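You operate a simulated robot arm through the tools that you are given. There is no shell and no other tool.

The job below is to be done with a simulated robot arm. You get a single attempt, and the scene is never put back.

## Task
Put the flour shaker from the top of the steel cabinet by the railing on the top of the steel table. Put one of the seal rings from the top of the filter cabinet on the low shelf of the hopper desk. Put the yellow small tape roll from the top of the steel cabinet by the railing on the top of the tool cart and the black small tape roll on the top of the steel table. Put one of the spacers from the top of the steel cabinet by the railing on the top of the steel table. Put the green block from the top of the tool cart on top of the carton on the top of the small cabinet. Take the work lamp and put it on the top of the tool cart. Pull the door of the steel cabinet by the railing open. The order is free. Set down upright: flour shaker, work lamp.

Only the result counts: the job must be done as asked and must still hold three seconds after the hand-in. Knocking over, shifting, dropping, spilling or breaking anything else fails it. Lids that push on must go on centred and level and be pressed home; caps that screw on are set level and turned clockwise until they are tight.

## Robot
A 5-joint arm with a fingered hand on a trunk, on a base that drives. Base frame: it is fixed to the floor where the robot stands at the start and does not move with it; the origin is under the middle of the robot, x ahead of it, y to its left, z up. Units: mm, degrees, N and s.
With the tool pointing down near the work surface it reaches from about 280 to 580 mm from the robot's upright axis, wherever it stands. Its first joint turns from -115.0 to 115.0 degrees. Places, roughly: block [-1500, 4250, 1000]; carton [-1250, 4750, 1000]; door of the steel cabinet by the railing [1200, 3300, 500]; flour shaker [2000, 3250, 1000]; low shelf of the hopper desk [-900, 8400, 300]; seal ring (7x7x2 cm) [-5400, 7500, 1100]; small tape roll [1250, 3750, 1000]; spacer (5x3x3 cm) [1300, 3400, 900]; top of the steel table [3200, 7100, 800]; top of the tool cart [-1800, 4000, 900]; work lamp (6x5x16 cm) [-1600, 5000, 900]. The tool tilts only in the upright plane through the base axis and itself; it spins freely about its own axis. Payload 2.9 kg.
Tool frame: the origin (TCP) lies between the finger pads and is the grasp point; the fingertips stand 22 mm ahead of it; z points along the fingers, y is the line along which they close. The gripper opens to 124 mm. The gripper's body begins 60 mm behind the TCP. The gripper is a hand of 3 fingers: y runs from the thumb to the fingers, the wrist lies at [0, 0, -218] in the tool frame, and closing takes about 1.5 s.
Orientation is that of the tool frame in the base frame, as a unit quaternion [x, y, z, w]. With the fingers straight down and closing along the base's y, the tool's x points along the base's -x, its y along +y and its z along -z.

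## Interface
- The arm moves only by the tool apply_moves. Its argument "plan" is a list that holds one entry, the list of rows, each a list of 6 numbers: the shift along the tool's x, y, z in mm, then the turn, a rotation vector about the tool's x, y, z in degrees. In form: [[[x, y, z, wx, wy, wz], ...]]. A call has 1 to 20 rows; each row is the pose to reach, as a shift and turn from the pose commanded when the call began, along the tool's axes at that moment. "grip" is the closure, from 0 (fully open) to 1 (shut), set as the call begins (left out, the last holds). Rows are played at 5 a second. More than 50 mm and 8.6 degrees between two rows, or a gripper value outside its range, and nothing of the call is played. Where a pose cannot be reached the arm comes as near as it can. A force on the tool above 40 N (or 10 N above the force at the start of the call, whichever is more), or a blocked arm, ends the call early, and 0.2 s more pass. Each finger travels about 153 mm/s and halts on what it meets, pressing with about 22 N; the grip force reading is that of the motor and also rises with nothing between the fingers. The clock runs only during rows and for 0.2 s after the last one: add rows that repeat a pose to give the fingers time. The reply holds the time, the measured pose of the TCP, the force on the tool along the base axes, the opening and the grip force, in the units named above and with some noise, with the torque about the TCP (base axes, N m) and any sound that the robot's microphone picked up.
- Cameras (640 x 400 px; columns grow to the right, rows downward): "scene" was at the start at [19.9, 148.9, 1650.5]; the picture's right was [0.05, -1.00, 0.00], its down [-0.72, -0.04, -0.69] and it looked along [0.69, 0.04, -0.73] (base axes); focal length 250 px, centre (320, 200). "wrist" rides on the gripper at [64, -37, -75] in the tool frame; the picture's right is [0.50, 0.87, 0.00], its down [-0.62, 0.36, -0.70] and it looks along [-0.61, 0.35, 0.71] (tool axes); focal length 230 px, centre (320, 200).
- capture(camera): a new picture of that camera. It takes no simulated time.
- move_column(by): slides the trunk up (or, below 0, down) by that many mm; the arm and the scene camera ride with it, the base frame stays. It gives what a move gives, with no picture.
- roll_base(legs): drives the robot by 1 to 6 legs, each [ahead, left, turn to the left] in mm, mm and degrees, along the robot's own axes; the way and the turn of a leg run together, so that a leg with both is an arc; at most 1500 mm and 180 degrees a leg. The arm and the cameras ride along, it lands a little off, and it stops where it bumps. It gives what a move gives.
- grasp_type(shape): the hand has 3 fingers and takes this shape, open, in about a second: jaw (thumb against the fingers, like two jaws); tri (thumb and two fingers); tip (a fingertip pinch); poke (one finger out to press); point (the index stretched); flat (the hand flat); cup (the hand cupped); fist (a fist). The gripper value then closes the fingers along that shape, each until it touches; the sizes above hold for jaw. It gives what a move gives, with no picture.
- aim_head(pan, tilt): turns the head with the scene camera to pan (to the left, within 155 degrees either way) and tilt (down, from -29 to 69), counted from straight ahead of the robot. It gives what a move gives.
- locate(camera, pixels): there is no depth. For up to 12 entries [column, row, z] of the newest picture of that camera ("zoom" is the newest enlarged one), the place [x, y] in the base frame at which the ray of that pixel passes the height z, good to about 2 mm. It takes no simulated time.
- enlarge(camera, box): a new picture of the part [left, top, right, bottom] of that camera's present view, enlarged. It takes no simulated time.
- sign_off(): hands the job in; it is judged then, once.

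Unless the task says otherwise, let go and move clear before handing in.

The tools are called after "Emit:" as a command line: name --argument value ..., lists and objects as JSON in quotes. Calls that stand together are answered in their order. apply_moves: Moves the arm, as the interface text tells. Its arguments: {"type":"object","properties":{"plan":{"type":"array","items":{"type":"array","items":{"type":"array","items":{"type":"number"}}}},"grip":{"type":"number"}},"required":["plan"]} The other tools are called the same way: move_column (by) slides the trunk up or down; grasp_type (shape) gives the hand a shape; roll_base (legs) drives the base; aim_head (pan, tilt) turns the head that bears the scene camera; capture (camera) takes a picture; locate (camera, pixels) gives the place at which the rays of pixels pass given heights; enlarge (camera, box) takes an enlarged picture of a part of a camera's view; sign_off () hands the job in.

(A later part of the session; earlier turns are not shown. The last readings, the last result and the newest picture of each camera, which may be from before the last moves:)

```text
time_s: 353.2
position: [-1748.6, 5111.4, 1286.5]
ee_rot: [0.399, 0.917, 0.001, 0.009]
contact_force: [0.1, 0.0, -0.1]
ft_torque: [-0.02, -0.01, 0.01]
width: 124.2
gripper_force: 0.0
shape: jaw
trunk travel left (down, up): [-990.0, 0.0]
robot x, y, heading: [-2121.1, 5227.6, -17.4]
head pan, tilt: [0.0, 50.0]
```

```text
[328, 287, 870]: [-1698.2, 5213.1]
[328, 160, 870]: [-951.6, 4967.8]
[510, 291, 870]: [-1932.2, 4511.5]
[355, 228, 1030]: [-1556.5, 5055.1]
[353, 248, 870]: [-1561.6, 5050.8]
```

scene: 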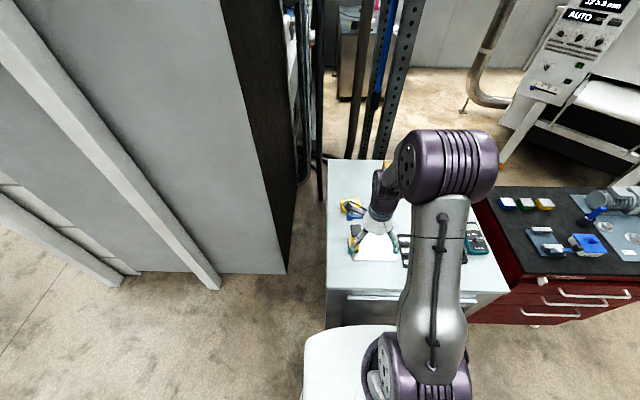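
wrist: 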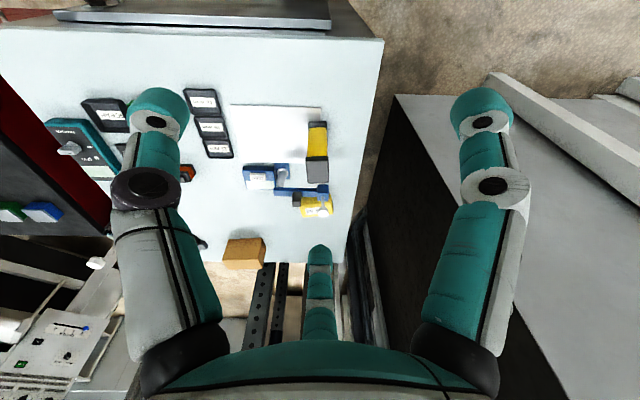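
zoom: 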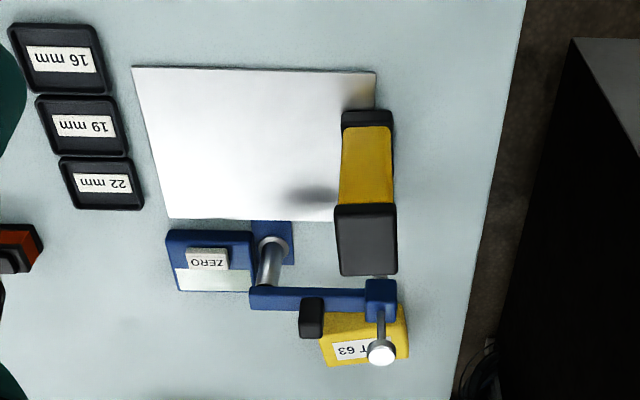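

Corner A matches at z=870 in both cameras, so the cabinet top is z 870. The lamp stands near (-1563,5049), about 145 mm tall. I measure the clamp bar just behind it.

Emit:
locate --camera "wrist" --pixels '[[322, 186, 950], [322, 186, 920], [322, 186, 900], [322, 200, 950], [317, 158, 1015], [317, 182, 1015], [317, 170, 1015], [318, 121, 870], [305, 170, 1015], [329, 170, 1015], [342, 212, 960]]'

Emit:
enlarge --camera "scene" --box '[330, 190, 410, 260]'

```text
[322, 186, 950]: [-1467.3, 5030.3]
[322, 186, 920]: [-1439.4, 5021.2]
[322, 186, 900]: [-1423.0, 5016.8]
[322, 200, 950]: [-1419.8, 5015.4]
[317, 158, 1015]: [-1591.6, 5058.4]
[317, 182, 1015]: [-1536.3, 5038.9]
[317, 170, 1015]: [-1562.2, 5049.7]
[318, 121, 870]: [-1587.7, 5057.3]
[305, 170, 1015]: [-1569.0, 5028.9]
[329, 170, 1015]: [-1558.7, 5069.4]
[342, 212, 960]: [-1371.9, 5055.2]
```

```text
5.71 times, centred on (370, 225) of scene
```

zoom: 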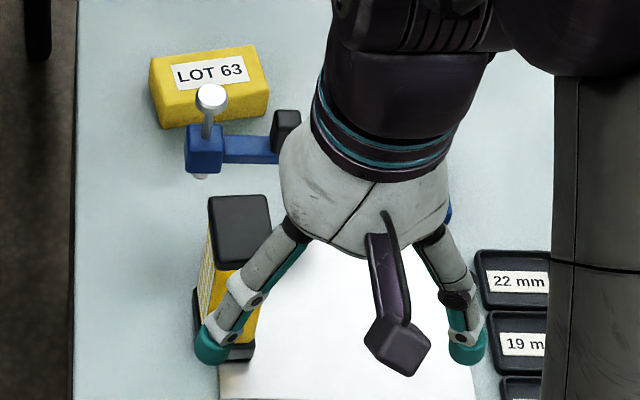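

Lamp footprint measures about 58×42 mm centred at (-1563,5049), and the clamp bar is ~97 mm beyond. I advance 105 mm, then turn and centre the hand above the lamp.

Emit:
roll_base --legs '[[105, 0, 0]]'

Emit:
apply_moves --plan '[[[-10, 5, 0, 0, 0, 7.5], [-20, 10, 0, 0, 0, 15], [-30, 15, 0, 0, 0, 22.5], [-40, 20, 0, 0, 0, 30], [-50, 25, 0, 0, 0, 37.5], [-60, 30, 0, 0, 0, 45], [-70, 36, 0, 0, 0, 52.5], [-80.7, 41.1, 0, 0, 0, 60], [-80.7, 41.1, 0, 0, 0, 60]]]'

Emit:
move_column --by -170

Emit:
capture --camera "wrist"

Emit:
capture --camera "scene"

```text
time_s: 354.4
position: [-1650.6, 5081.1, 1286.3]
ee_rot: [0.4, 0.916, 0.002, 0.01]
contact_force: [-0.8, -0.5, -0.2]
ft_torque: [-0.01, 0.01, 0.0]
width: 123.8
gripper_force: 0.1
shape: jaw
trunk travel left (down, up): [-990.0, 0.0]
robot x, y, heading: [-2018.6, 5193.0, -17.0]
head pan, tilt: [0.0, 50.0]
```

```text
time_s: 356.4
position: [-1563.4, 5050.4, 1287.9]
ee_rot: [0.805, 0.593, 0.005, 0.007]
contact_force: [-0.2, 0.0, 0.0]
ft_torque: [0.01, -0.03, -0.01]
width: 123.8
gripper_force: 0.0
shape: jaw
trunk travel left (down, up): [-990.0, 0.0]
robot x, y, heading: [-2014.1, 5198.3, -17.0]
head pan, tilt: [0.0, 50.0]
```

```text
time_s: 358.3
position: [-1564.5, 5050.3, 1117.5]
ee_rot: [0.804, 0.594, 0.006, 0.007]
contact_force: [1.3, -0.4, 0.0]
ft_torque: [-0.01, 0.01, 0.03]
width: 124.0
gripper_force: 0.2
shape: jaw
trunk travel left (down, up): [-820.0, 170.0]
robot x, y, heading: [-2015.7, 5195.4, -17.2]
head pan, tilt: [0.0, 50.0]
```

```text
taken
```

wrist: 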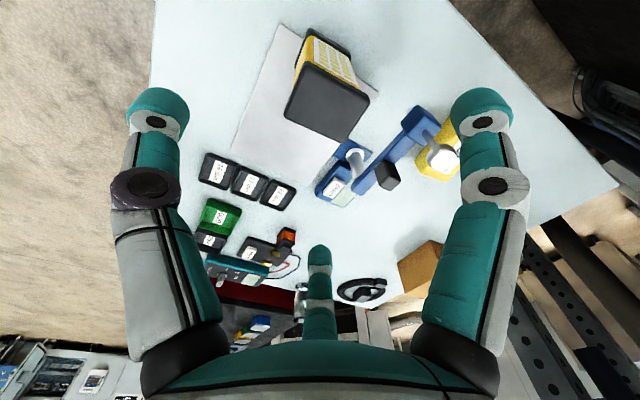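

```text
taken
```

scene: 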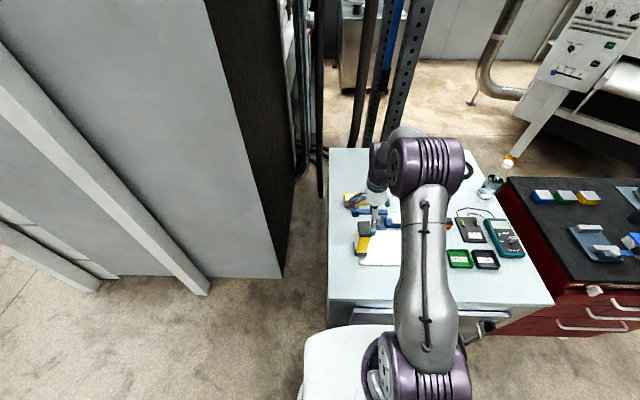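

Lamp top centre appears at (328,101), about 6 mm off to the right. I correct and lower 70 mm.

Emit:
apply_moves --plan '[[[3, 5.5, 0, 0, 0, 0], [3, 5.5, 30, 0, 0, 0], [3, 5.5, 60, 0, 0, 0], [3, 5.5, 60, 0, 0, 0]]]'

Emit:
capture --camera "wrist"

```text
time_s: 359.3
position: [-1556.2, 5051.0, 1057.3]
ee_rot: [0.805, 0.593, 0.006, 0.007]
contact_force: [-0.5, 0.8, -0.2]
ft_torque: [-0.02, -0.01, -0.01]
width: 123.7
gripper_force: 0.1
shape: jaw
trunk travel left (down, up): [-820.0, 170.0]
robot x, y, heading: [-2015.6, 5191.8, -17.2]
head pan, tilt: [0.0, 50.0]
```

```text
taken
```

wrist: 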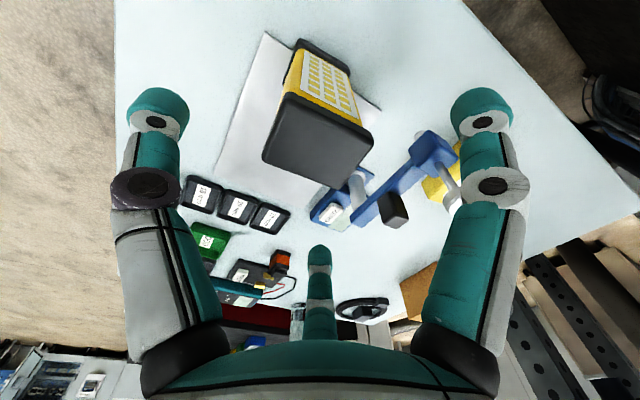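

The lamp's top face is centred at (317,145), z≈1010. I descend to TCP z≈965 and close.

Emit:
apply_moves --plan '[[[0, 0, 30, 0, 0, 0], [0, 0, 60, 0, 0, 0], [0, 0, 92, 0, 0, 0], [0, 0, 92, 0, 0, 0]]]'

Emit:
capture --camera "wrist"

Emit:
apply_moves --plan '[[[0, 0, 0, 0, 0, 0], [0, 0, 0, 0, 0, 0], [0, 0, 0, 0, 0, 0], [0, 0, 0, 0, 0, 0], [0, 0, 0, 0, 0, 0], [0, 0, 0, 0, 0, 0], [0, 0, 0, 0, 0, 0], [0, 0, 0, 0, 0, 0]]]' --grip 1

Emit:
capture --camera "wrist"

```text
time_s: 360.3
position: [-1555.3, 5050.6, 966.0]
ee_rot: [0.805, 0.593, 0.007, 0.008]
contact_force: [-0.1, -0.7, -0.2]
ft_torque: [0.0, 0.02, 0.03]
width: 124.0
gripper_force: 0.0
shape: jaw
trunk travel left (down, up): [-820.0, 170.0]
robot x, y, heading: [-2017.3, 5196.2, -17.0]
head pan, tilt: [0.0, 50.0]
```

```text
taken
```

wrist: 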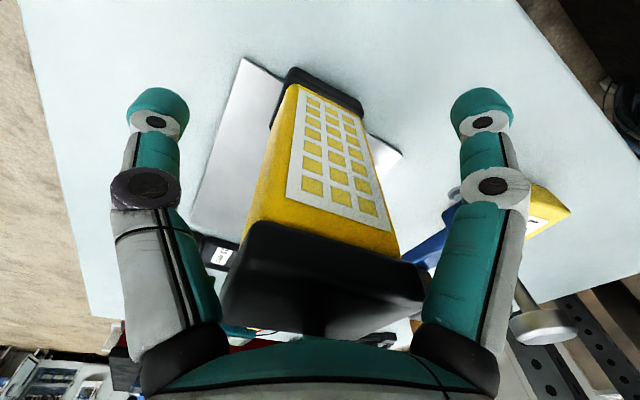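

```text
time_s: 362.1
position: [-1555.2, 5051.2, 966.8]
ee_rot: [0.805, 0.593, 0.005, 0.007]
contact_force: [0.6, 0.1, 0.2]
ft_torque: [0.0, 0.01, 0.02]
width: 43.7
gripper_force: 21.8
shape: jaw
trunk travel left (down, up): [-820.0, 170.0]
robot x, y, heading: [-2018.5, 5193.3, -16.7]
head pan, tilt: [0.0, 50.0]
```

```text
taken
```

wrist: 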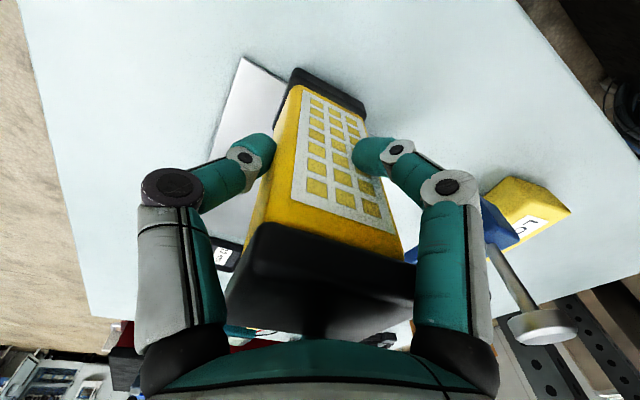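

Gripped at width 43.7 with the lamp still square. I lift straight up.

Emit:
move_column --by 170

Emit:
capture --camera "wrist"

Emit:
capture --camera "scene"

```text
time_s: 364.0
position: [-1555.6, 5049.4, 1135.0]
ee_rot: [0.805, 0.593, 0.005, 0.007]
contact_force: [1.1, -0.4, -3.2]
ft_torque: [0.0, 0.04, -0.02]
width: 43.9
gripper_force: 22.3
shape: jaw
trunk travel left (down, up): [-990.0, 0.0]
robot x, y, heading: [-2014.1, 5196.1, -17.1]
head pan, tilt: [0.0, 50.0]
```

```text
taken
```

wrist: 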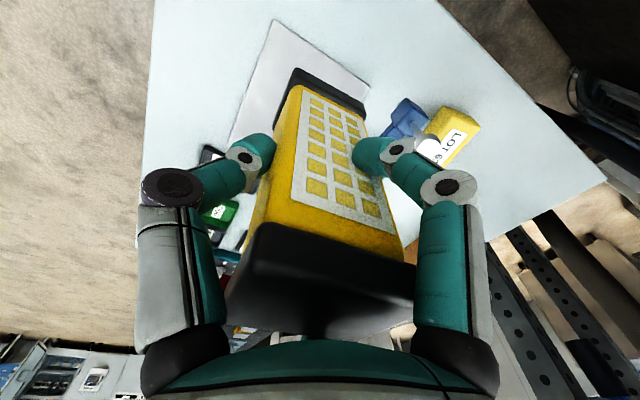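

```text
taken
```

scene: 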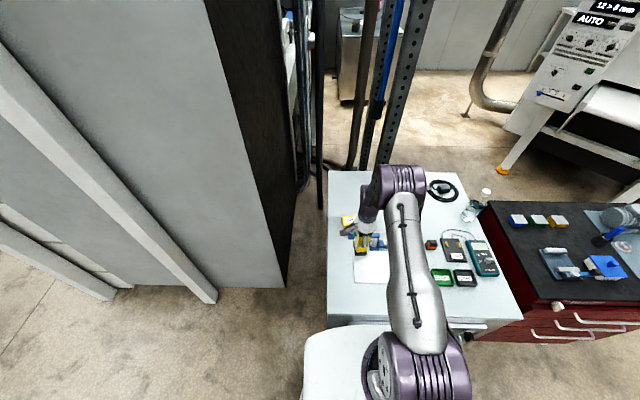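

Lamp is up and secure. I raise and retract the arm, then drive around the cart's south end to its east side.

Emit:
apply_moves --plan '[[[0, 0, -38, 0, 0, 0], [0, -20, -76, 0, 0, 0], [0, -50, -114, 0, 0, 0], [0, -80, -150, 0, 0, 0], [0, -110, -150, 0, 0, 0]]]'

Emit:
roll_base --legs '[[-576, -119, 0], [0, 0, 179.7], [-290, 931, 0], [-290, 931, 0], [-812, -252, 0], [-415, -182, 0]]'

Emit:
aim_head --pan -40 --tilt 40

Emit:
capture --camera "scene"

```text
time_s: 365.2
position: [-1663.8, 5083.5, 1285.2]
ee_rot: [0.805, 0.593, 0.005, 0.008]
contact_force: [0.0, 0.4, -3.4]
ft_torque: [0.0, 0.02, -0.04]
width: 43.5
gripper_force: 22.1
shape: jaw
trunk travel left (down, up): [-990.0, 0.0]
robot x, y, heading: [-2019.6, 5195.2, -16.9]
head pan, tilt: [0.0, 50.0]
```

```text
time_s: 391.8
position: [-1616.8, 3472.1, 1285.1]
ee_rot: [-0.595, 0.804, 0.007, -0.005]
contact_force: [0.3, -0.7, -2.8]
ft_torque: [0.02, -0.02, -0.02]
width: 42.3
gripper_force: 21.8
shape: jaw
trunk travel left (down, up): [-990.0, 0.0]
robot x, y, heading: [-1266.0, 3360.9, 163.1]
head pan, tilt: [0.0, 50.0]
```

```text
time_s: 392.9
position: [-1616.0, 3471.9, 1284.2]
ee_rot: [-0.595, 0.804, 0.007, -0.006]
contact_force: [0.3, -0.3, -3.8]
ft_torque: [-0.01, 0.02, 0.01]
width: 42.4
gripper_force: 22.0
shape: jaw
trunk travel left (down, up): [-990.0, 0.0]
robot x, y, heading: [-1257.7, 3360.4, 163.3]
head pan, tilt: [-40.0, 40.0]
```

```text
taken
```

scene: 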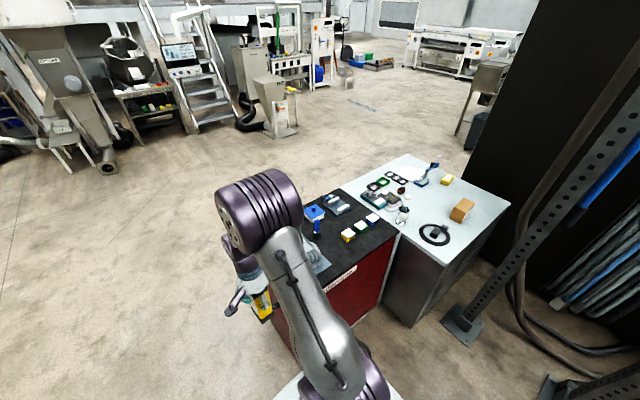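

From here I see the cart top with blocks at (347,236),(361,227),(373,218), the carton at (462,209) and the post. I enlarge and locate.

Emit:
enlarge --camera "scene" --box '[280, 160, 440, 310]'

Emit:
locate --camera "scene" --pixels '[[396, 236, 870], [396, 236, 920], [410, 327, 0], [462, 218, 870], [511, 203, 870], [440, 263, 870], [465, 330, 0], [361, 230, 930], [347, 240, 930], [373, 222, 930]]'

```text
2.67 times, centred on (360, 235) of scene
```

zoom: 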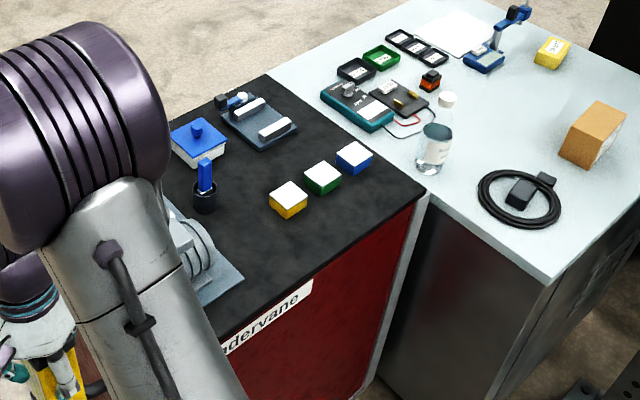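

```text
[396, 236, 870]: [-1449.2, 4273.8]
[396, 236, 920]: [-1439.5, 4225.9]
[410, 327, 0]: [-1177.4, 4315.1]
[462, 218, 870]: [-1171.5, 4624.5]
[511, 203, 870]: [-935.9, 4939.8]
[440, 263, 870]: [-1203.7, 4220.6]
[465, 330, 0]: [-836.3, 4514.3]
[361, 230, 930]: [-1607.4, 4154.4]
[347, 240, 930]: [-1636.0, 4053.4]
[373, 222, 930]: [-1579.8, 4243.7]
```

I locate the free patch near (341,250), the plate corner (331,263) and tool holder (317,240) at the cart-top height (~905).

Emit:
locate --camera "scene" --pixels '[[341, 250, 905], [331, 263, 905], [317, 240, 905], [327, 271, 905], [400, 231, 905], [323, 287, 905], [347, 244, 905], [361, 233, 905], [341, 258, 905]]'

Emit:
enlarge --camera "scene" --box '[295, 200, 415, 300]'

```text
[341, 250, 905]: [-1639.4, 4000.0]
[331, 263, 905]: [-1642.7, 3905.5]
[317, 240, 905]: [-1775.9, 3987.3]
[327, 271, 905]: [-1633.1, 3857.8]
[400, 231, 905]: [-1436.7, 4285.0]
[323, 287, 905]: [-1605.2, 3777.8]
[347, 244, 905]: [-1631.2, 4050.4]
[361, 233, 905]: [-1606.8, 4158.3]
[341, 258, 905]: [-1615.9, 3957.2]
```

```text
4.00 times, centred on (355, 250) of scene
```

zoom: 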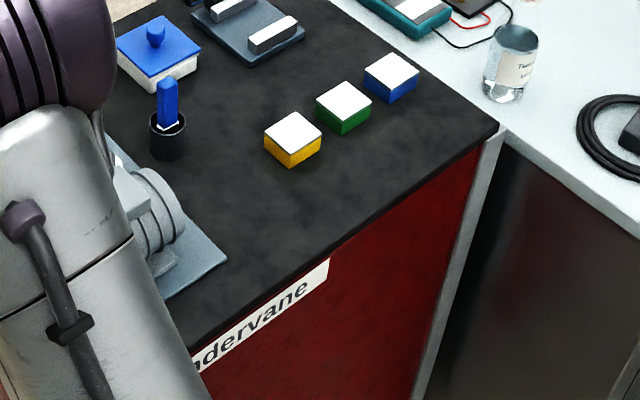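

The free patch on the cart is around (-1624,3954): clear of yellow block, plate and holder by about 60 mm each way. I drive to stand east of it, facing it.

Emit:
roll_base --legs '[[92, -459, 0]]'

Emit:
aim_head --pan 0 --tilt 50

Emit:
capture --camera "scene"

Emit:
capture --camera "wrist"

```text
time_s: 395.7
position: [-1569.5, 3940.6, 1284.1]
ee_rot: [-0.595, 0.804, 0.007, -0.005]
contact_force: [0.2, -0.4, -2.5]
ft_torque: [0.0, -0.04, -0.01]
width: 42.2
gripper_force: 22.5
shape: jaw
trunk travel left (down, up): [-990.0, 0.0]
robot x, y, heading: [-1214.0, 3834.0, 163.3]
head pan, tilt: [-40.0, 40.0]
```

```text
time_s: 396.8
position: [-1569.8, 3940.9, 1284.4]
ee_rot: [-0.594, 0.804, 0.007, -0.006]
contact_force: [0.0, 0.7, -3.0]
ft_torque: [-0.02, 0.0, 0.02]
width: 42.4
gripper_force: 22.1
shape: jaw
trunk travel left (down, up): [-990.0, 0.0]
robot x, y, heading: [-1214.9, 3829.3, 163.2]
head pan, tilt: [0.0, 50.0]
```

```text
taken
```

scene: 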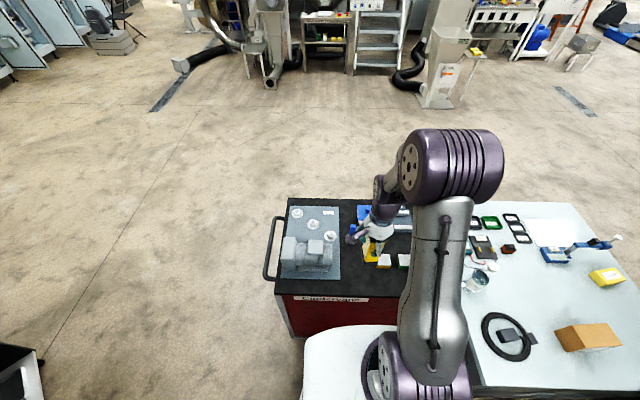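

```text
taken
```

wrist: 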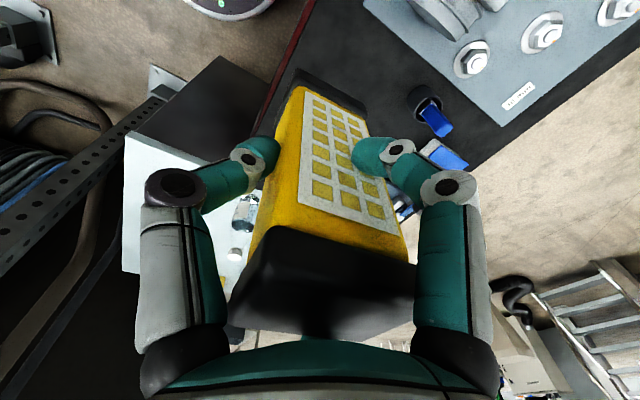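

I re-measure the landing zone from this closer view: plate edge (341,278), yellow block (385,263), cart edge.

Emit:
enlarge --camera "scene" --box '[270, 190, 430, 310]'

Emit:
locate --camera "scene" --pixels '[[341, 279, 905], [338, 207, 905], [384, 267, 905], [404, 267, 905], [276, 290, 905], [390, 296, 905], [363, 275, 905]]'

```text
3.33 times, centred on (350, 250) of scene
```

zoom: 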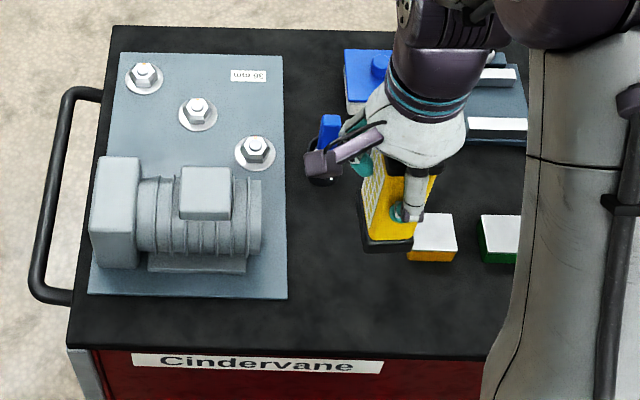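

```text
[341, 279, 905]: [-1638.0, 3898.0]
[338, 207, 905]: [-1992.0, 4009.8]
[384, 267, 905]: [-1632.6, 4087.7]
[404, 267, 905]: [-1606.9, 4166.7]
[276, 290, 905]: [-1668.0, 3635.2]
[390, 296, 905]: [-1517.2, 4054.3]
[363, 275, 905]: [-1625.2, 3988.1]
```

The gap between plate and yellow block is about 160 mm, centred near (-1620,3965). I move the lamp over it and lower with the trunk to just above.

Emit:
apply_moves --plan '[[[-3, 26, 0, 0, 0, 0], [-6, 52, 0, 0, 0, 0], [-6, 52, 0, 0, 0, 0]]]'

Emit:
move_column --by -255

Emit:
capture --camera "scene"

Emit:
capture --camera "wrist"

Emit:
enlarge --camera "scene" --box '[270, 160, 430, 280]'

```text
time_s: 397.6
position: [-1617.2, 3963.5, 1286.8]
ee_rot: [-0.594, 0.804, 0.008, -0.005]
contact_force: [0.2, -1.0, -2.9]
ft_torque: [-0.02, 0.04, 0.02]
width: 42.4
gripper_force: 21.8
shape: jaw
trunk travel left (down, up): [-990.0, 0.0]
robot x, y, heading: [-1213.2, 3829.9, 163.3]
head pan, tilt: [0.0, 50.0]
```

```text
time_s: 400.2
position: [-1619.7, 3963.5, 1030.1]
ee_rot: [-0.596, 0.803, 0.007, -0.005]
contact_force: [0.2, -0.4, -3.7]
ft_torque: [-0.01, 0.0, 0.0]
width: 42.6
gripper_force: 21.9
shape: jaw
trunk travel left (down, up): [-735.0, 255.0]
robot x, y, heading: [-1216.0, 3832.5, 163.3]
head pan, tilt: [0.0, 50.0]
```

```text
taken
```

scene: 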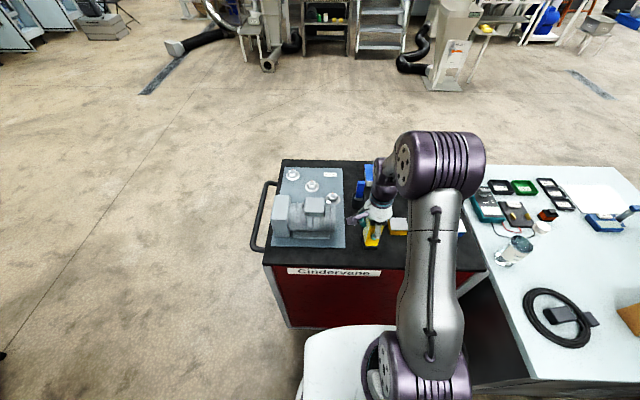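

```text
taken
```

wrist: 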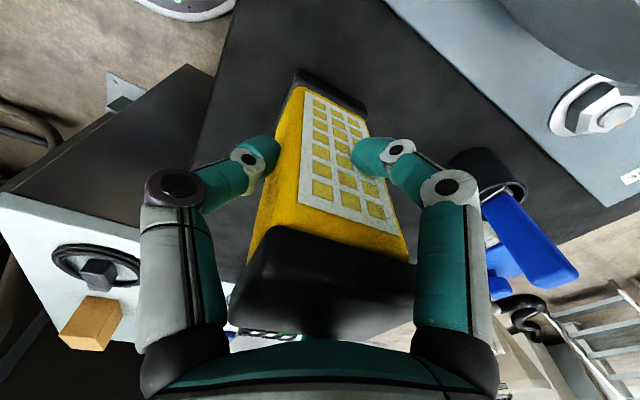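

```text
3.33 times, centred on (350, 220) of scene
```

zoom: 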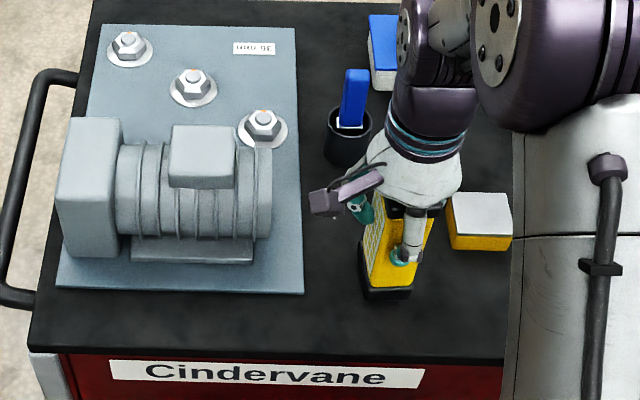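

The lamp hangs over the free patch, clear of the yellow block by ~35 mm. I lower in small steps to contact.

Emit:
apply_moves --plan '[[[0, 0, 8, 0, 0, 0], [0, 0, 14, 0, 0, 0], [0, 0, 17, 0, 0, 0], [0, 0, 20, 0, 0, 0], [0, 0, 22, 0, 0, 0], [0, 0, 24, 0, 0, 0], [0, 0, 26, 0, 0, 0], [0, 0, 28, 0, 0, 0], [0, 0, 30, 0, 0, 0], [0, 0, 32, 0, 0, 0], [0, 0, 34, 0, 0, 0], [0, 0, 36, 0, 0, 0], [0, 0, 38, 0, 0, 0], [0, 0, 40, 0, 0, 0]]]'

Emit:
capture --camera "wrist"

```text
time_s: 401.2
position: [-1617.0, 3963.3, 1015.9]
ee_rot: [-0.595, 0.804, 0.011, -0.008]
contact_force: [6.0, -1.6, 32.6]
ft_torque: [-0.13, -0.11, -0.02]
width: 44.5
gripper_force: 21.8
shape: jaw
trunk travel left (down, up): [-735.0, 255.0]
robot x, y, heading: [-1217.8, 3833.1, 163.1]
head pan, tilt: [0.0, 50.0]
stopped in row 4: the force on the tool passed its limit at 43 N (the readings are from after the stop); the commanded pose is now the measured one
```

```text
taken
```

wrist: 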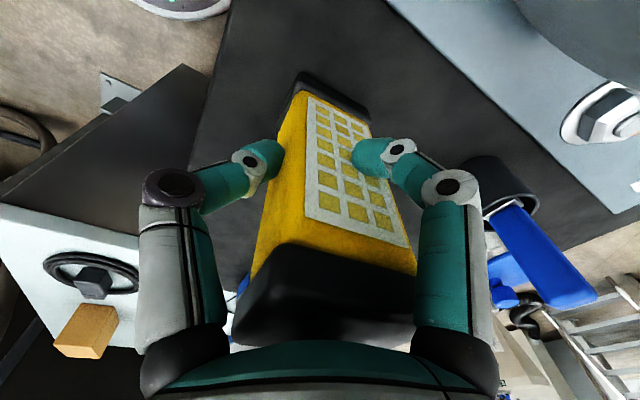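

Contact at TCP z 1016 (cart top ≈ 919). I ease off 2 mm and release.

Emit:
apply_moves --plan '[[[0, 0, -2, 0, 0, 0], [0, 0, -2, 0, 0, 0]]]'

Emit:
apply_moves --plan '[[[0, 0, 0, 0, 0, 0], [0, 0, 0, 0, 0, 0], [0, 0, 0, 0, 0, 0], [0, 0, 0, 0, 0, 0], [0, 0, 0, 0, 0, 0]]]' --grip 0.25

Emit:
capture --camera "wrist"

```text
time_s: 401.8
position: [-1615.8, 3962.7, 1016.3]
ee_rot: [-0.594, 0.804, 0.01, -0.007]
contact_force: [5.3, -2.0, 24.7]
ft_torque: [-0.06, -0.13, 0.04]
width: 44.3
gripper_force: 21.8
shape: jaw
trunk travel left (down, up): [-735.0, 255.0]
robot x, y, heading: [-1214.9, 3831.0, 163.0]
head pan, tilt: [0.0, 50.0]
```

```text
time_s: 403.0
position: [-1619.4, 3964.0, 1014.4]
ee_rot: [-0.595, 0.804, 0.01, -0.007]
contact_force: [-1.0, 1.1, -0.1]
ft_torque: [-0.01, 0.01, 0.0]
width: 92.5
gripper_force: 0.0
shape: jaw
trunk travel left (down, up): [-735.0, 255.0]
robot x, y, heading: [-1212.2, 3831.3, 163.2]
head pan, tilt: [0.0, 50.0]
```

```text
taken
```

wrist: 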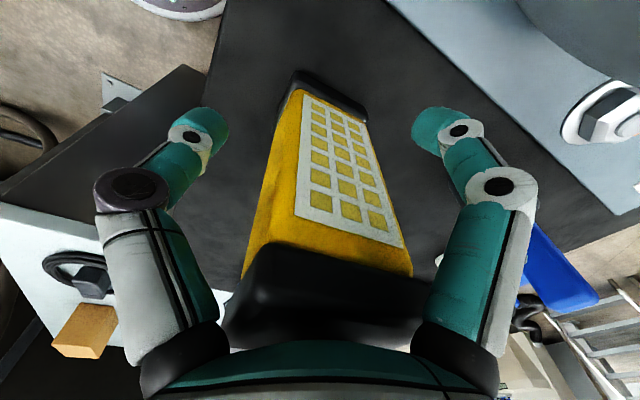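

The lamp stands free and upright between the open fingers. I lift the trunk straight up and verify.

Emit:
move_column --by 200

Emit:
capture --camera "scene"

Emit:
capture --camera "wrist"

```text
time_s: 405.1
position: [-1618.2, 3962.5, 1215.8]
ee_rot: [-0.595, 0.804, 0.009, -0.006]
contact_force: [0.2, 0.4, 0.4]
ft_torque: [0.03, 0.0, 0.01]
width: 92.5
gripper_force: 0.1
shape: jaw
trunk travel left (down, up): [-935.0, 55.0]
robot x, y, heading: [-1210.3, 3830.9, 163.3]
head pan, tilt: [0.0, 50.0]
```

```text
taken
```

scene: 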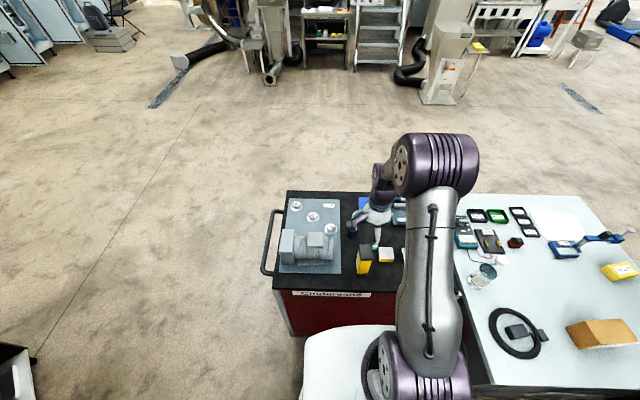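

```text
taken
```

wrist: 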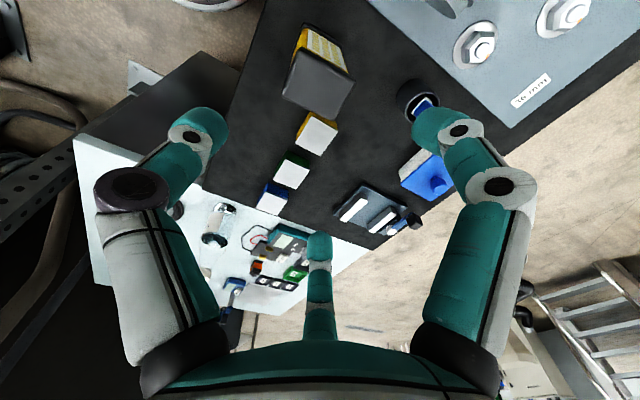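

The lamp stands upright at (364,262). Next, the green block: I shift the base 88 mm to the right (north), staying clear of the small cabinet's corner, and look with the wrist camera.

Emit:
roll_base --legs '[[0, -88, 0]]'

Emit:
capture --camera "wrist"

Emit:
enlarge --camera "wrist" --box '[230, 60, 390, 220]'

Emit:
capture --camera "scene"

```text
time_s: 406.2
position: [-1594.5, 4048.0, 1214.9]
ee_rot: [-0.595, 0.804, 0.01, -0.006]
contact_force: [0.1, -0.9, -1.2]
ft_torque: [0.02, 0.01, 0.03]
width: 92.8
gripper_force: 0.1
shape: jaw
trunk travel left (down, up): [-935.0, 55.0]
robot x, y, heading: [-1185.7, 3918.3, 163.2]
head pan, tilt: [0.0, 50.0]
```

```text
taken
```

wrist: 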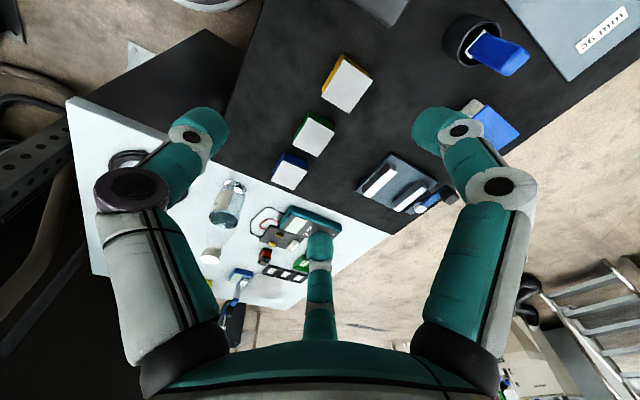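

```text
2.50 times, centred on (310, 140) of wrist
```

zoom: 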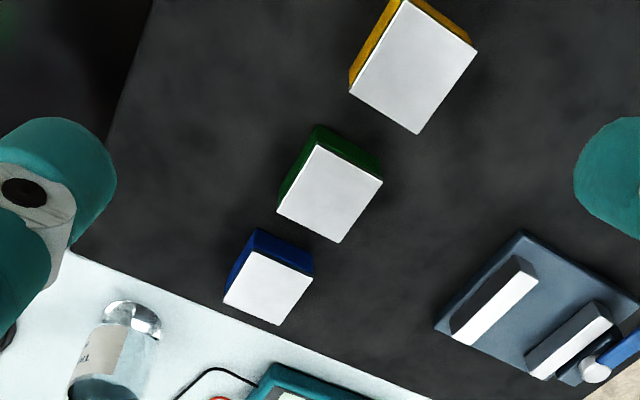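

```text
taken
```

scene: 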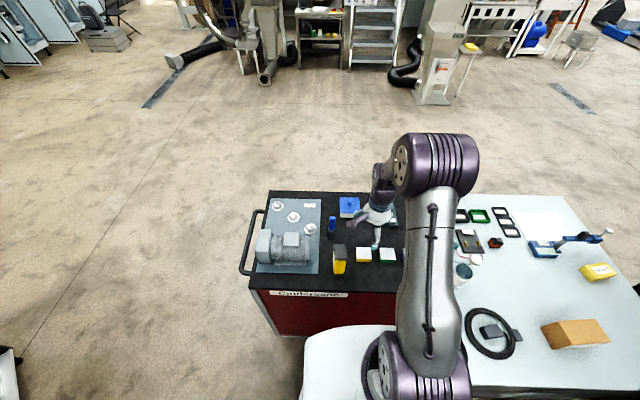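

The green block's top face centres at wrist (314,138). I locate it and the carton's position for later.

Emit:
locate --camera "wrist" --pixels '[[314, 138, 955], [314, 138, 945], [314, 138, 935], [314, 118, 955], [335, 133, 955], [318, 157, 955], [293, 145, 955], [334, 65, 919]]'

Emit:
locate --camera "scene" --pixels '[[387, 252, 955], [387, 252, 945], [387, 252, 935]]'

Emit:
enlarge --camera "scene" --box '[330, 220, 430, 290]'

```text
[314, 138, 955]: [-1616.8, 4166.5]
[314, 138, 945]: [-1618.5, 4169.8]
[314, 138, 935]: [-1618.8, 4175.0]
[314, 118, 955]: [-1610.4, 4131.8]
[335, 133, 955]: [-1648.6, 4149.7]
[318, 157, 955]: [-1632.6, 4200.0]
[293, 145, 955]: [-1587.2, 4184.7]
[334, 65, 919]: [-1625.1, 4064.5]
```

```text
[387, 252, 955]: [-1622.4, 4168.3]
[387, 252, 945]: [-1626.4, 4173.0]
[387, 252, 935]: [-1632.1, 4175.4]
```

```text
5.71 times, centred on (380, 255) of scene
```

zoom: 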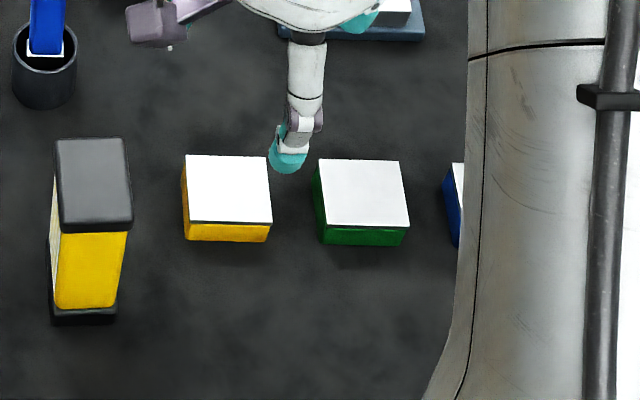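

Green block is about 50×50×22 mm centred near (-1622,4171), neighbours ~105 mm either side. I move above it and lower partway.

Emit:
apply_moves --plan '[[[-36.5, 20.8, 0, 0, 0, 0], [-73, 41.5, 0, 0, 0, 0], [-109.4, 62.3, 0, 0, 0, 0], [-109.4, 62.3, 0, 0, 0, 0]]]'

Emit:
move_column --by -190

Emit:
capture --camera "wrist"

Emit:
enlarge --camera "wrist" --box '[230, 60, 410, 220]'

```text
time_s: 407.2
position: [-1620.7, 4170.8, 1216.4]
ee_rot: [-0.595, 0.803, 0.011, -0.003]
contact_force: [0.1, -0.1, 0.1]
ft_torque: [-0.01, 0.0, 0.0]
width: 92.7
gripper_force: 0.1
shape: jaw
trunk travel left (down, up): [-935.0, 55.0]
robot x, y, heading: [-1187.9, 3915.1, 163.3]
head pan, tilt: [0.0, 50.0]
```

```text
time_s: 409.3
position: [-1621.4, 4170.8, 1026.9]
ee_rot: [-0.595, 0.804, 0.011, -0.004]
contact_force: [0.1, -0.6, -0.8]
ft_torque: [0.04, -0.03, 0.03]
width: 92.6
gripper_force: 0.1
shape: jaw
trunk travel left (down, up): [-745.0, 245.0]
robot x, y, heading: [-1190.3, 3915.7, 162.9]
head pan, tilt: [0.0, 50.0]
```

```text
taken
```

wrist: 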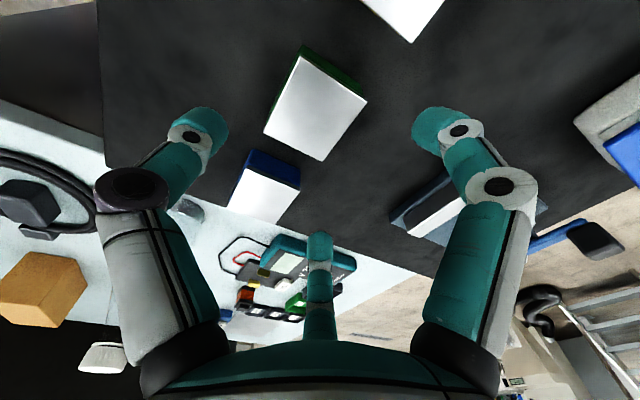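

```text
2.50 times, centred on (320, 140) of wrist
```

zoom: 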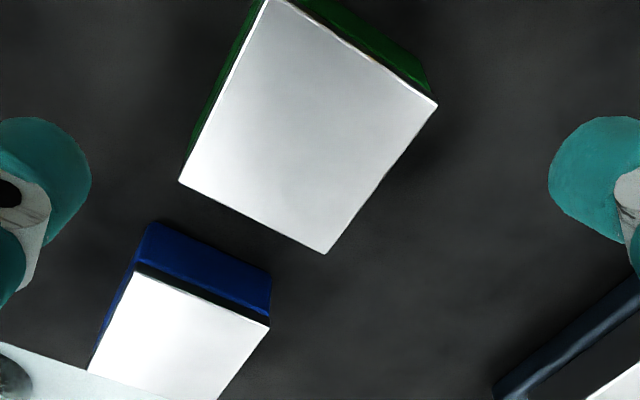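

Block is ~5 mm off along tool −y, and the tool has a ~1.3° tilt. I correct both and descend to TCP z≈947.

Emit:
apply_moves --plan '[[[0, -4.4, 0, 1.3, 0.4, 0], [0, -4.4, 30, 1.3, 0.4, 0], [0, -4.4, 55, 1.3, 0.4, 0], [0, -4.4, 68, 1.3, 0.4, 0], [0, -4.4, 74, 1.3, 0.4, 0], [0, -4.4, 80, 1.3, 0.4, 0], [0, -4.4, 80, 1.3, 0.4, 0]]]'

Emit:
capture --camera "wrist"

```text
time_s: 410.9
position: [-1618.2, 4172.4, 945.1]
ee_rot: [-0.594, 0.804, 0.001, -0.001]
contact_force: [0.4, -0.3, -0.3]
ft_torque: [-0.02, -0.01, -0.02]
width: 92.7
gripper_force: 0.0
shape: jaw
trunk travel left (down, up): [-745.0, 245.0]
robot x, y, heading: [-1189.2, 3911.7, 163.0]
head pan, tilt: [0.0, 50.0]
```

```text
taken
```

wrist: 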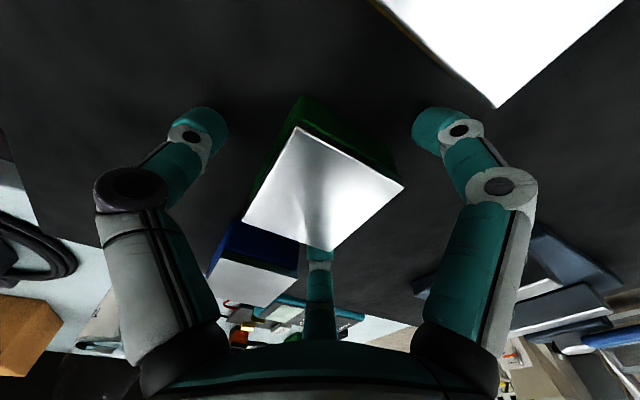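

The block is centred between the fingers, its top 3 mm under the TCP. I close.

Emit:
apply_moves --plan '[[[0, 0, 0, 0, 0, 0], [0, 0, 0, 0, 0, 0], [0, 0, 0, 0, 0, 0], [0, 0, 0, 0, 0, 0], [0, 0, 0, 0, 0, 0], [0, 0, 0, 0, 0, 0], [0, 0, 0, 0, 0, 0]]]' --grip 1

Emit:
capture --camera "wrist"

Emit:
move_column --by 245

Emit:
capture --camera "wrist"

```text
time_s: 412.5
position: [-1618.9, 4171.6, 946.2]
ee_rot: [-0.595, 0.804, 0.0, 0.001]
contact_force: [-0.3, 0.3, -0.1]
ft_torque: [0.0, 0.01, 0.0]
width: 52.0
gripper_force: 22.3
shape: jaw
trunk travel left (down, up): [-745.0, 245.0]
robot x, y, heading: [-1190.5, 3915.8, 163.0]
head pan, tilt: [0.0, 50.0]
```

```text
taken
```

wrist: 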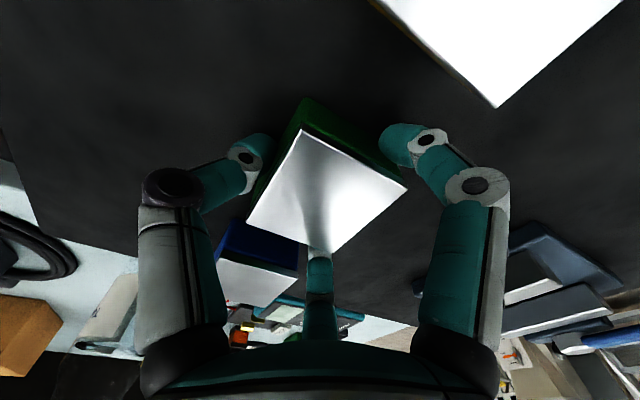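

```text
time_s: 415.1
position: [-1617.6, 4171.1, 1191.0]
ee_rot: [-0.595, 0.804, -0.001, 0.0]
contact_force: [0.5, -0.4, -4.4]
ft_torque: [0.01, -0.01, -0.01]
width: 51.9
gripper_force: 22.2
shape: jaw
trunk travel left (down, up): [-990.0, 0.0]
robot x, y, heading: [-1187.3, 3915.4, 162.9]
head pan, tilt: [0.0, 50.0]
```

```text
taken
```

wrist: 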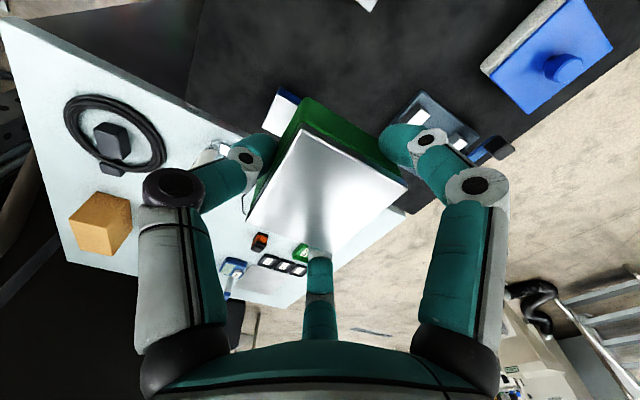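

Block lifted (≈0.4 kg). Now I look toward the carton and the post to plan the placing position.

Emit:
aim_head --pan -75 --tilt 45

Emit:
capture --camera "scene"

Emit:
enlarge --camera "scene" --box '[250, 120, 450, 260]'

```text
time_s: 416.5
position: [-1618.7, 4172.3, 1190.0]
ee_rot: [-0.595, 0.804, -0.001, 0.0]
contact_force: [-0.5, -0.2, -4.7]
ft_torque: [-0.01, -0.03, 0.03]
width: 52.0
gripper_force: 22.2
shape: jaw
trunk travel left (down, up): [-990.0, 0.0]
robot x, y, heading: [-1187.5, 3916.2, 163.4]
head pan, tilt: [-75.0, 45.0]
```

```text
taken
```

scene: 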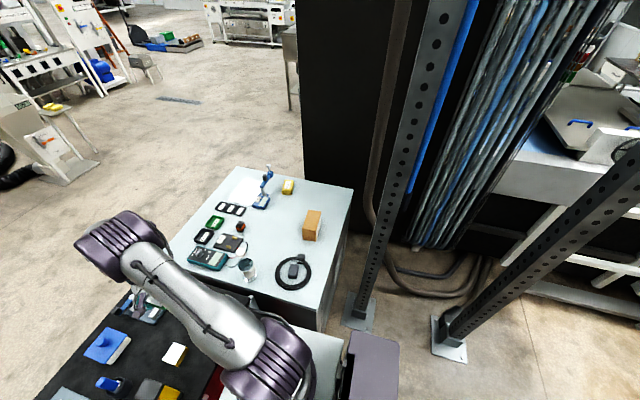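

```text
2.86 times, centred on (350, 190) of scene
```

zoom: 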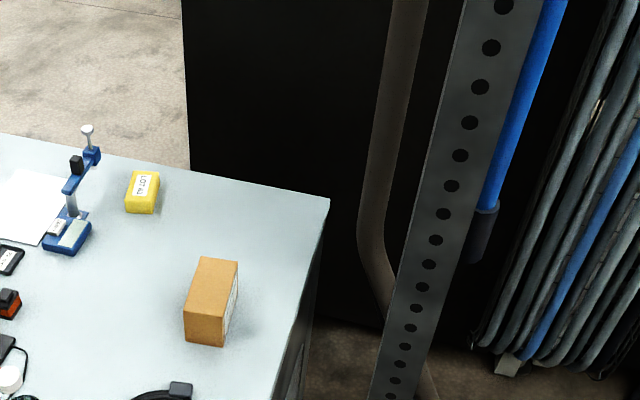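

I locate the carton's corners, the post's foot plates and the cabinet corner.

Emit:
locate --camera "scene" --pixels '[[309, 241, 870], [322, 240, 870], [303, 234, 930], [317, 237, 930], [321, 212, 930], [308, 211, 930], [321, 332, 870], [353, 190, 870], [342, 325, 0], [373, 333, 0], [374, 297, 0], [432, 355, 0]]'

Emit:
locate --camera "wrist" --pixels '[[104, 207, 930], [70, 215, 930], [110, 247, 930], [132, 195, 930], [88, 192, 930]]'

Emit:
enlarge --camera "wrist" --box '[40, 150, 180, 280]'

```text
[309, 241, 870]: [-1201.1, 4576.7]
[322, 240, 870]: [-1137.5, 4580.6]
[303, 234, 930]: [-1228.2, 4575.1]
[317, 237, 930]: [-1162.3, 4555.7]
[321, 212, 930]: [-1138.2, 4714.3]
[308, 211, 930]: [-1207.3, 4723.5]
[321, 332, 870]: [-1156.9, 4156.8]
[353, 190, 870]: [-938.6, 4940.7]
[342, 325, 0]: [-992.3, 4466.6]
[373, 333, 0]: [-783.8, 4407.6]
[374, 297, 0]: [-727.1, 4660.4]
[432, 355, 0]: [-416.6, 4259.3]
```

```text
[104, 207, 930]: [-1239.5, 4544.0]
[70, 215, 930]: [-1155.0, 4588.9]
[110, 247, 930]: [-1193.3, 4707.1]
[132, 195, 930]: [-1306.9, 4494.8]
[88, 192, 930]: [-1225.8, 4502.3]
```

```text
3.08 times, centred on (110, 215) of wrist
```

zoom: 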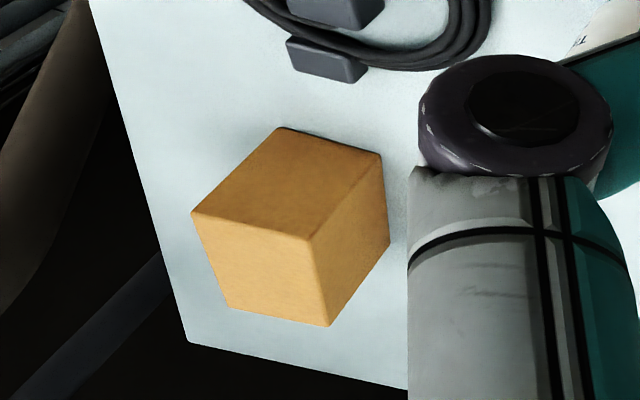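

The carton (≈68×155 mm, top ≈ z 935) centres near (-1180,4650). I'll stand at about (-924,4102), between the cabinet corner and the post plate: I retract, go east, then north, then turn toward it.

Emit:
apply_moves --plan '[[[8, -32, 0, 0, 0, 0], [16, -65, 0, 0, 0, 0], [24, -97, 0, 0, 0, 0]]]'

Emit:
locate --camera "scene" --pixels '[[312.2, 221.2, 935], [312.2, 221.2, 925], [302.8, 230, 935], [316.8, 232.7, 935], [308, 210.3, 935], [321.3, 211.7, 935], [303, 238, 870], [315.7, 241.4, 870]]'

Emit:
roll_base --legs '[[-196, 0, 0], [0, -200, 0]]'

Emit:
capture --camera "scene"

```text
time_s: 417.3
position: [-1533.7, 4120.1, 1190.7]
ee_rot: [-0.594, 0.804, 0.0, 0.0]
contact_force: [0.2, -0.2, -4.1]
ft_torque: [0.02, 0.0, 0.01]
width: 51.7
gripper_force: 21.9
shape: jaw
trunk travel left (down, up): [-990.0, 0.0]
robot x, y, heading: [-1188.5, 3916.8, 163.4]
head pan, tilt: [-75.0, 45.0]
```

```text
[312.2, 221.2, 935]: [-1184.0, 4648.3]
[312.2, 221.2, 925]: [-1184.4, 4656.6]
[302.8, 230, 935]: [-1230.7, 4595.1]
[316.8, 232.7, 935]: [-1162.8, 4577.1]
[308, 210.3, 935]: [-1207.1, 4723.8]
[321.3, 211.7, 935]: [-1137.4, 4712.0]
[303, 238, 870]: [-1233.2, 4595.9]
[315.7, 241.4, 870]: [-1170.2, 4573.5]
```

```text
time_s: 420.1
position: [-1288.5, 4250.4, 1190.6]
ee_rot: [-0.597, 0.802, 0.0, 0.001]
contact_force: [1.0, -0.2, -4.0]
ft_torque: [0.0, 0.02, -0.03]
width: 51.7
gripper_force: 22.3
shape: jaw
trunk travel left (down, up): [-990.0, 0.0]
robot x, y, heading: [-941.1, 4049.3, 163.4]
head pan, tilt: [-75.0, 45.0]
```

```text
taken
```

scene: 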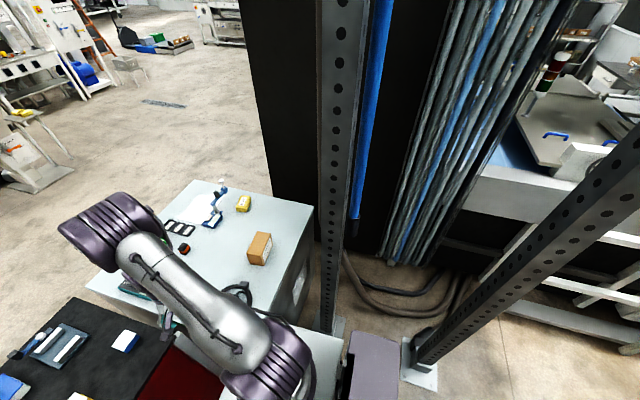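

Carton edges agree at z_top = 935, centre (-1184,4652). I move the last 55 mm and turn toward it.

Emit:
roll_base --legs '[[0, -55, 0], [0, 0, -48]]'

Emit:
aim_head --pan 0 --tilt 45

Emit:
capture --camera "scene"

Emit:
capture --camera "wrist"

```text
time_s: 423.3
position: [-1002.0, 4494.6, 1189.1]
ee_rot: [-0.213, 0.977, 0.0, 0.001]
contact_force: [-0.3, 0.2, -4.2]
ft_torque: [0.0, 0.0, 0.0]
width: 51.4
gripper_force: 22.2
shape: jaw
trunk travel left (down, up): [-990.0, 0.0]
robot x, y, heading: [-922.5, 4101.3, 114.9]
head pan, tilt: [-75.0, 45.0]
```

```text
time_s: 424.7
position: [-1002.4, 4494.1, 1190.7]
ee_rot: [-0.215, 0.977, -0.002, 0.001]
contact_force: [-0.1, -0.1, -4.2]
ft_torque: [-0.03, 0.0, -0.01]
width: 51.3
gripper_force: 22.4
shape: jaw
trunk travel left (down, up): [-990.0, 0.0]
robot x, y, heading: [-926.3, 4100.3, 114.6]
head pan, tilt: [0.0, 45.0]
```

```text
taken
```

scene: 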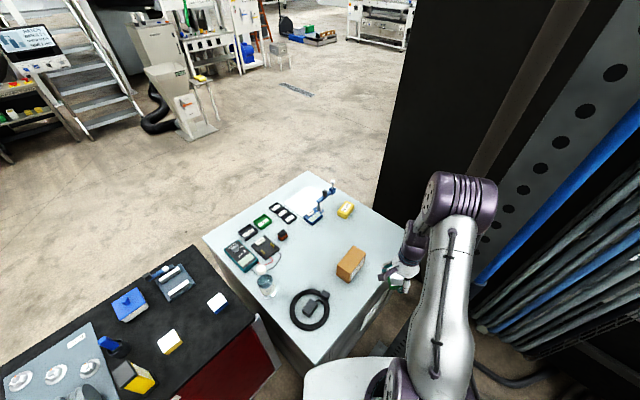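

```text
taken
```

wrist: 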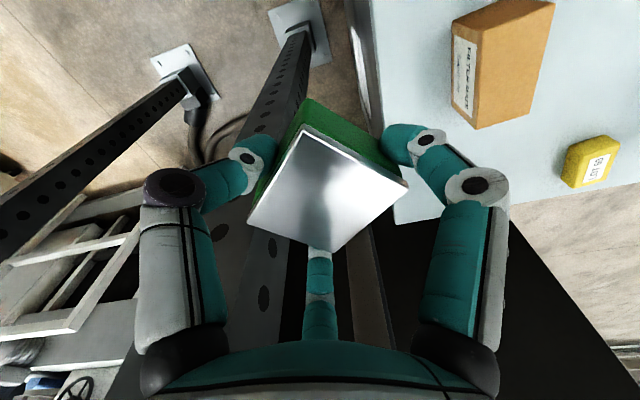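

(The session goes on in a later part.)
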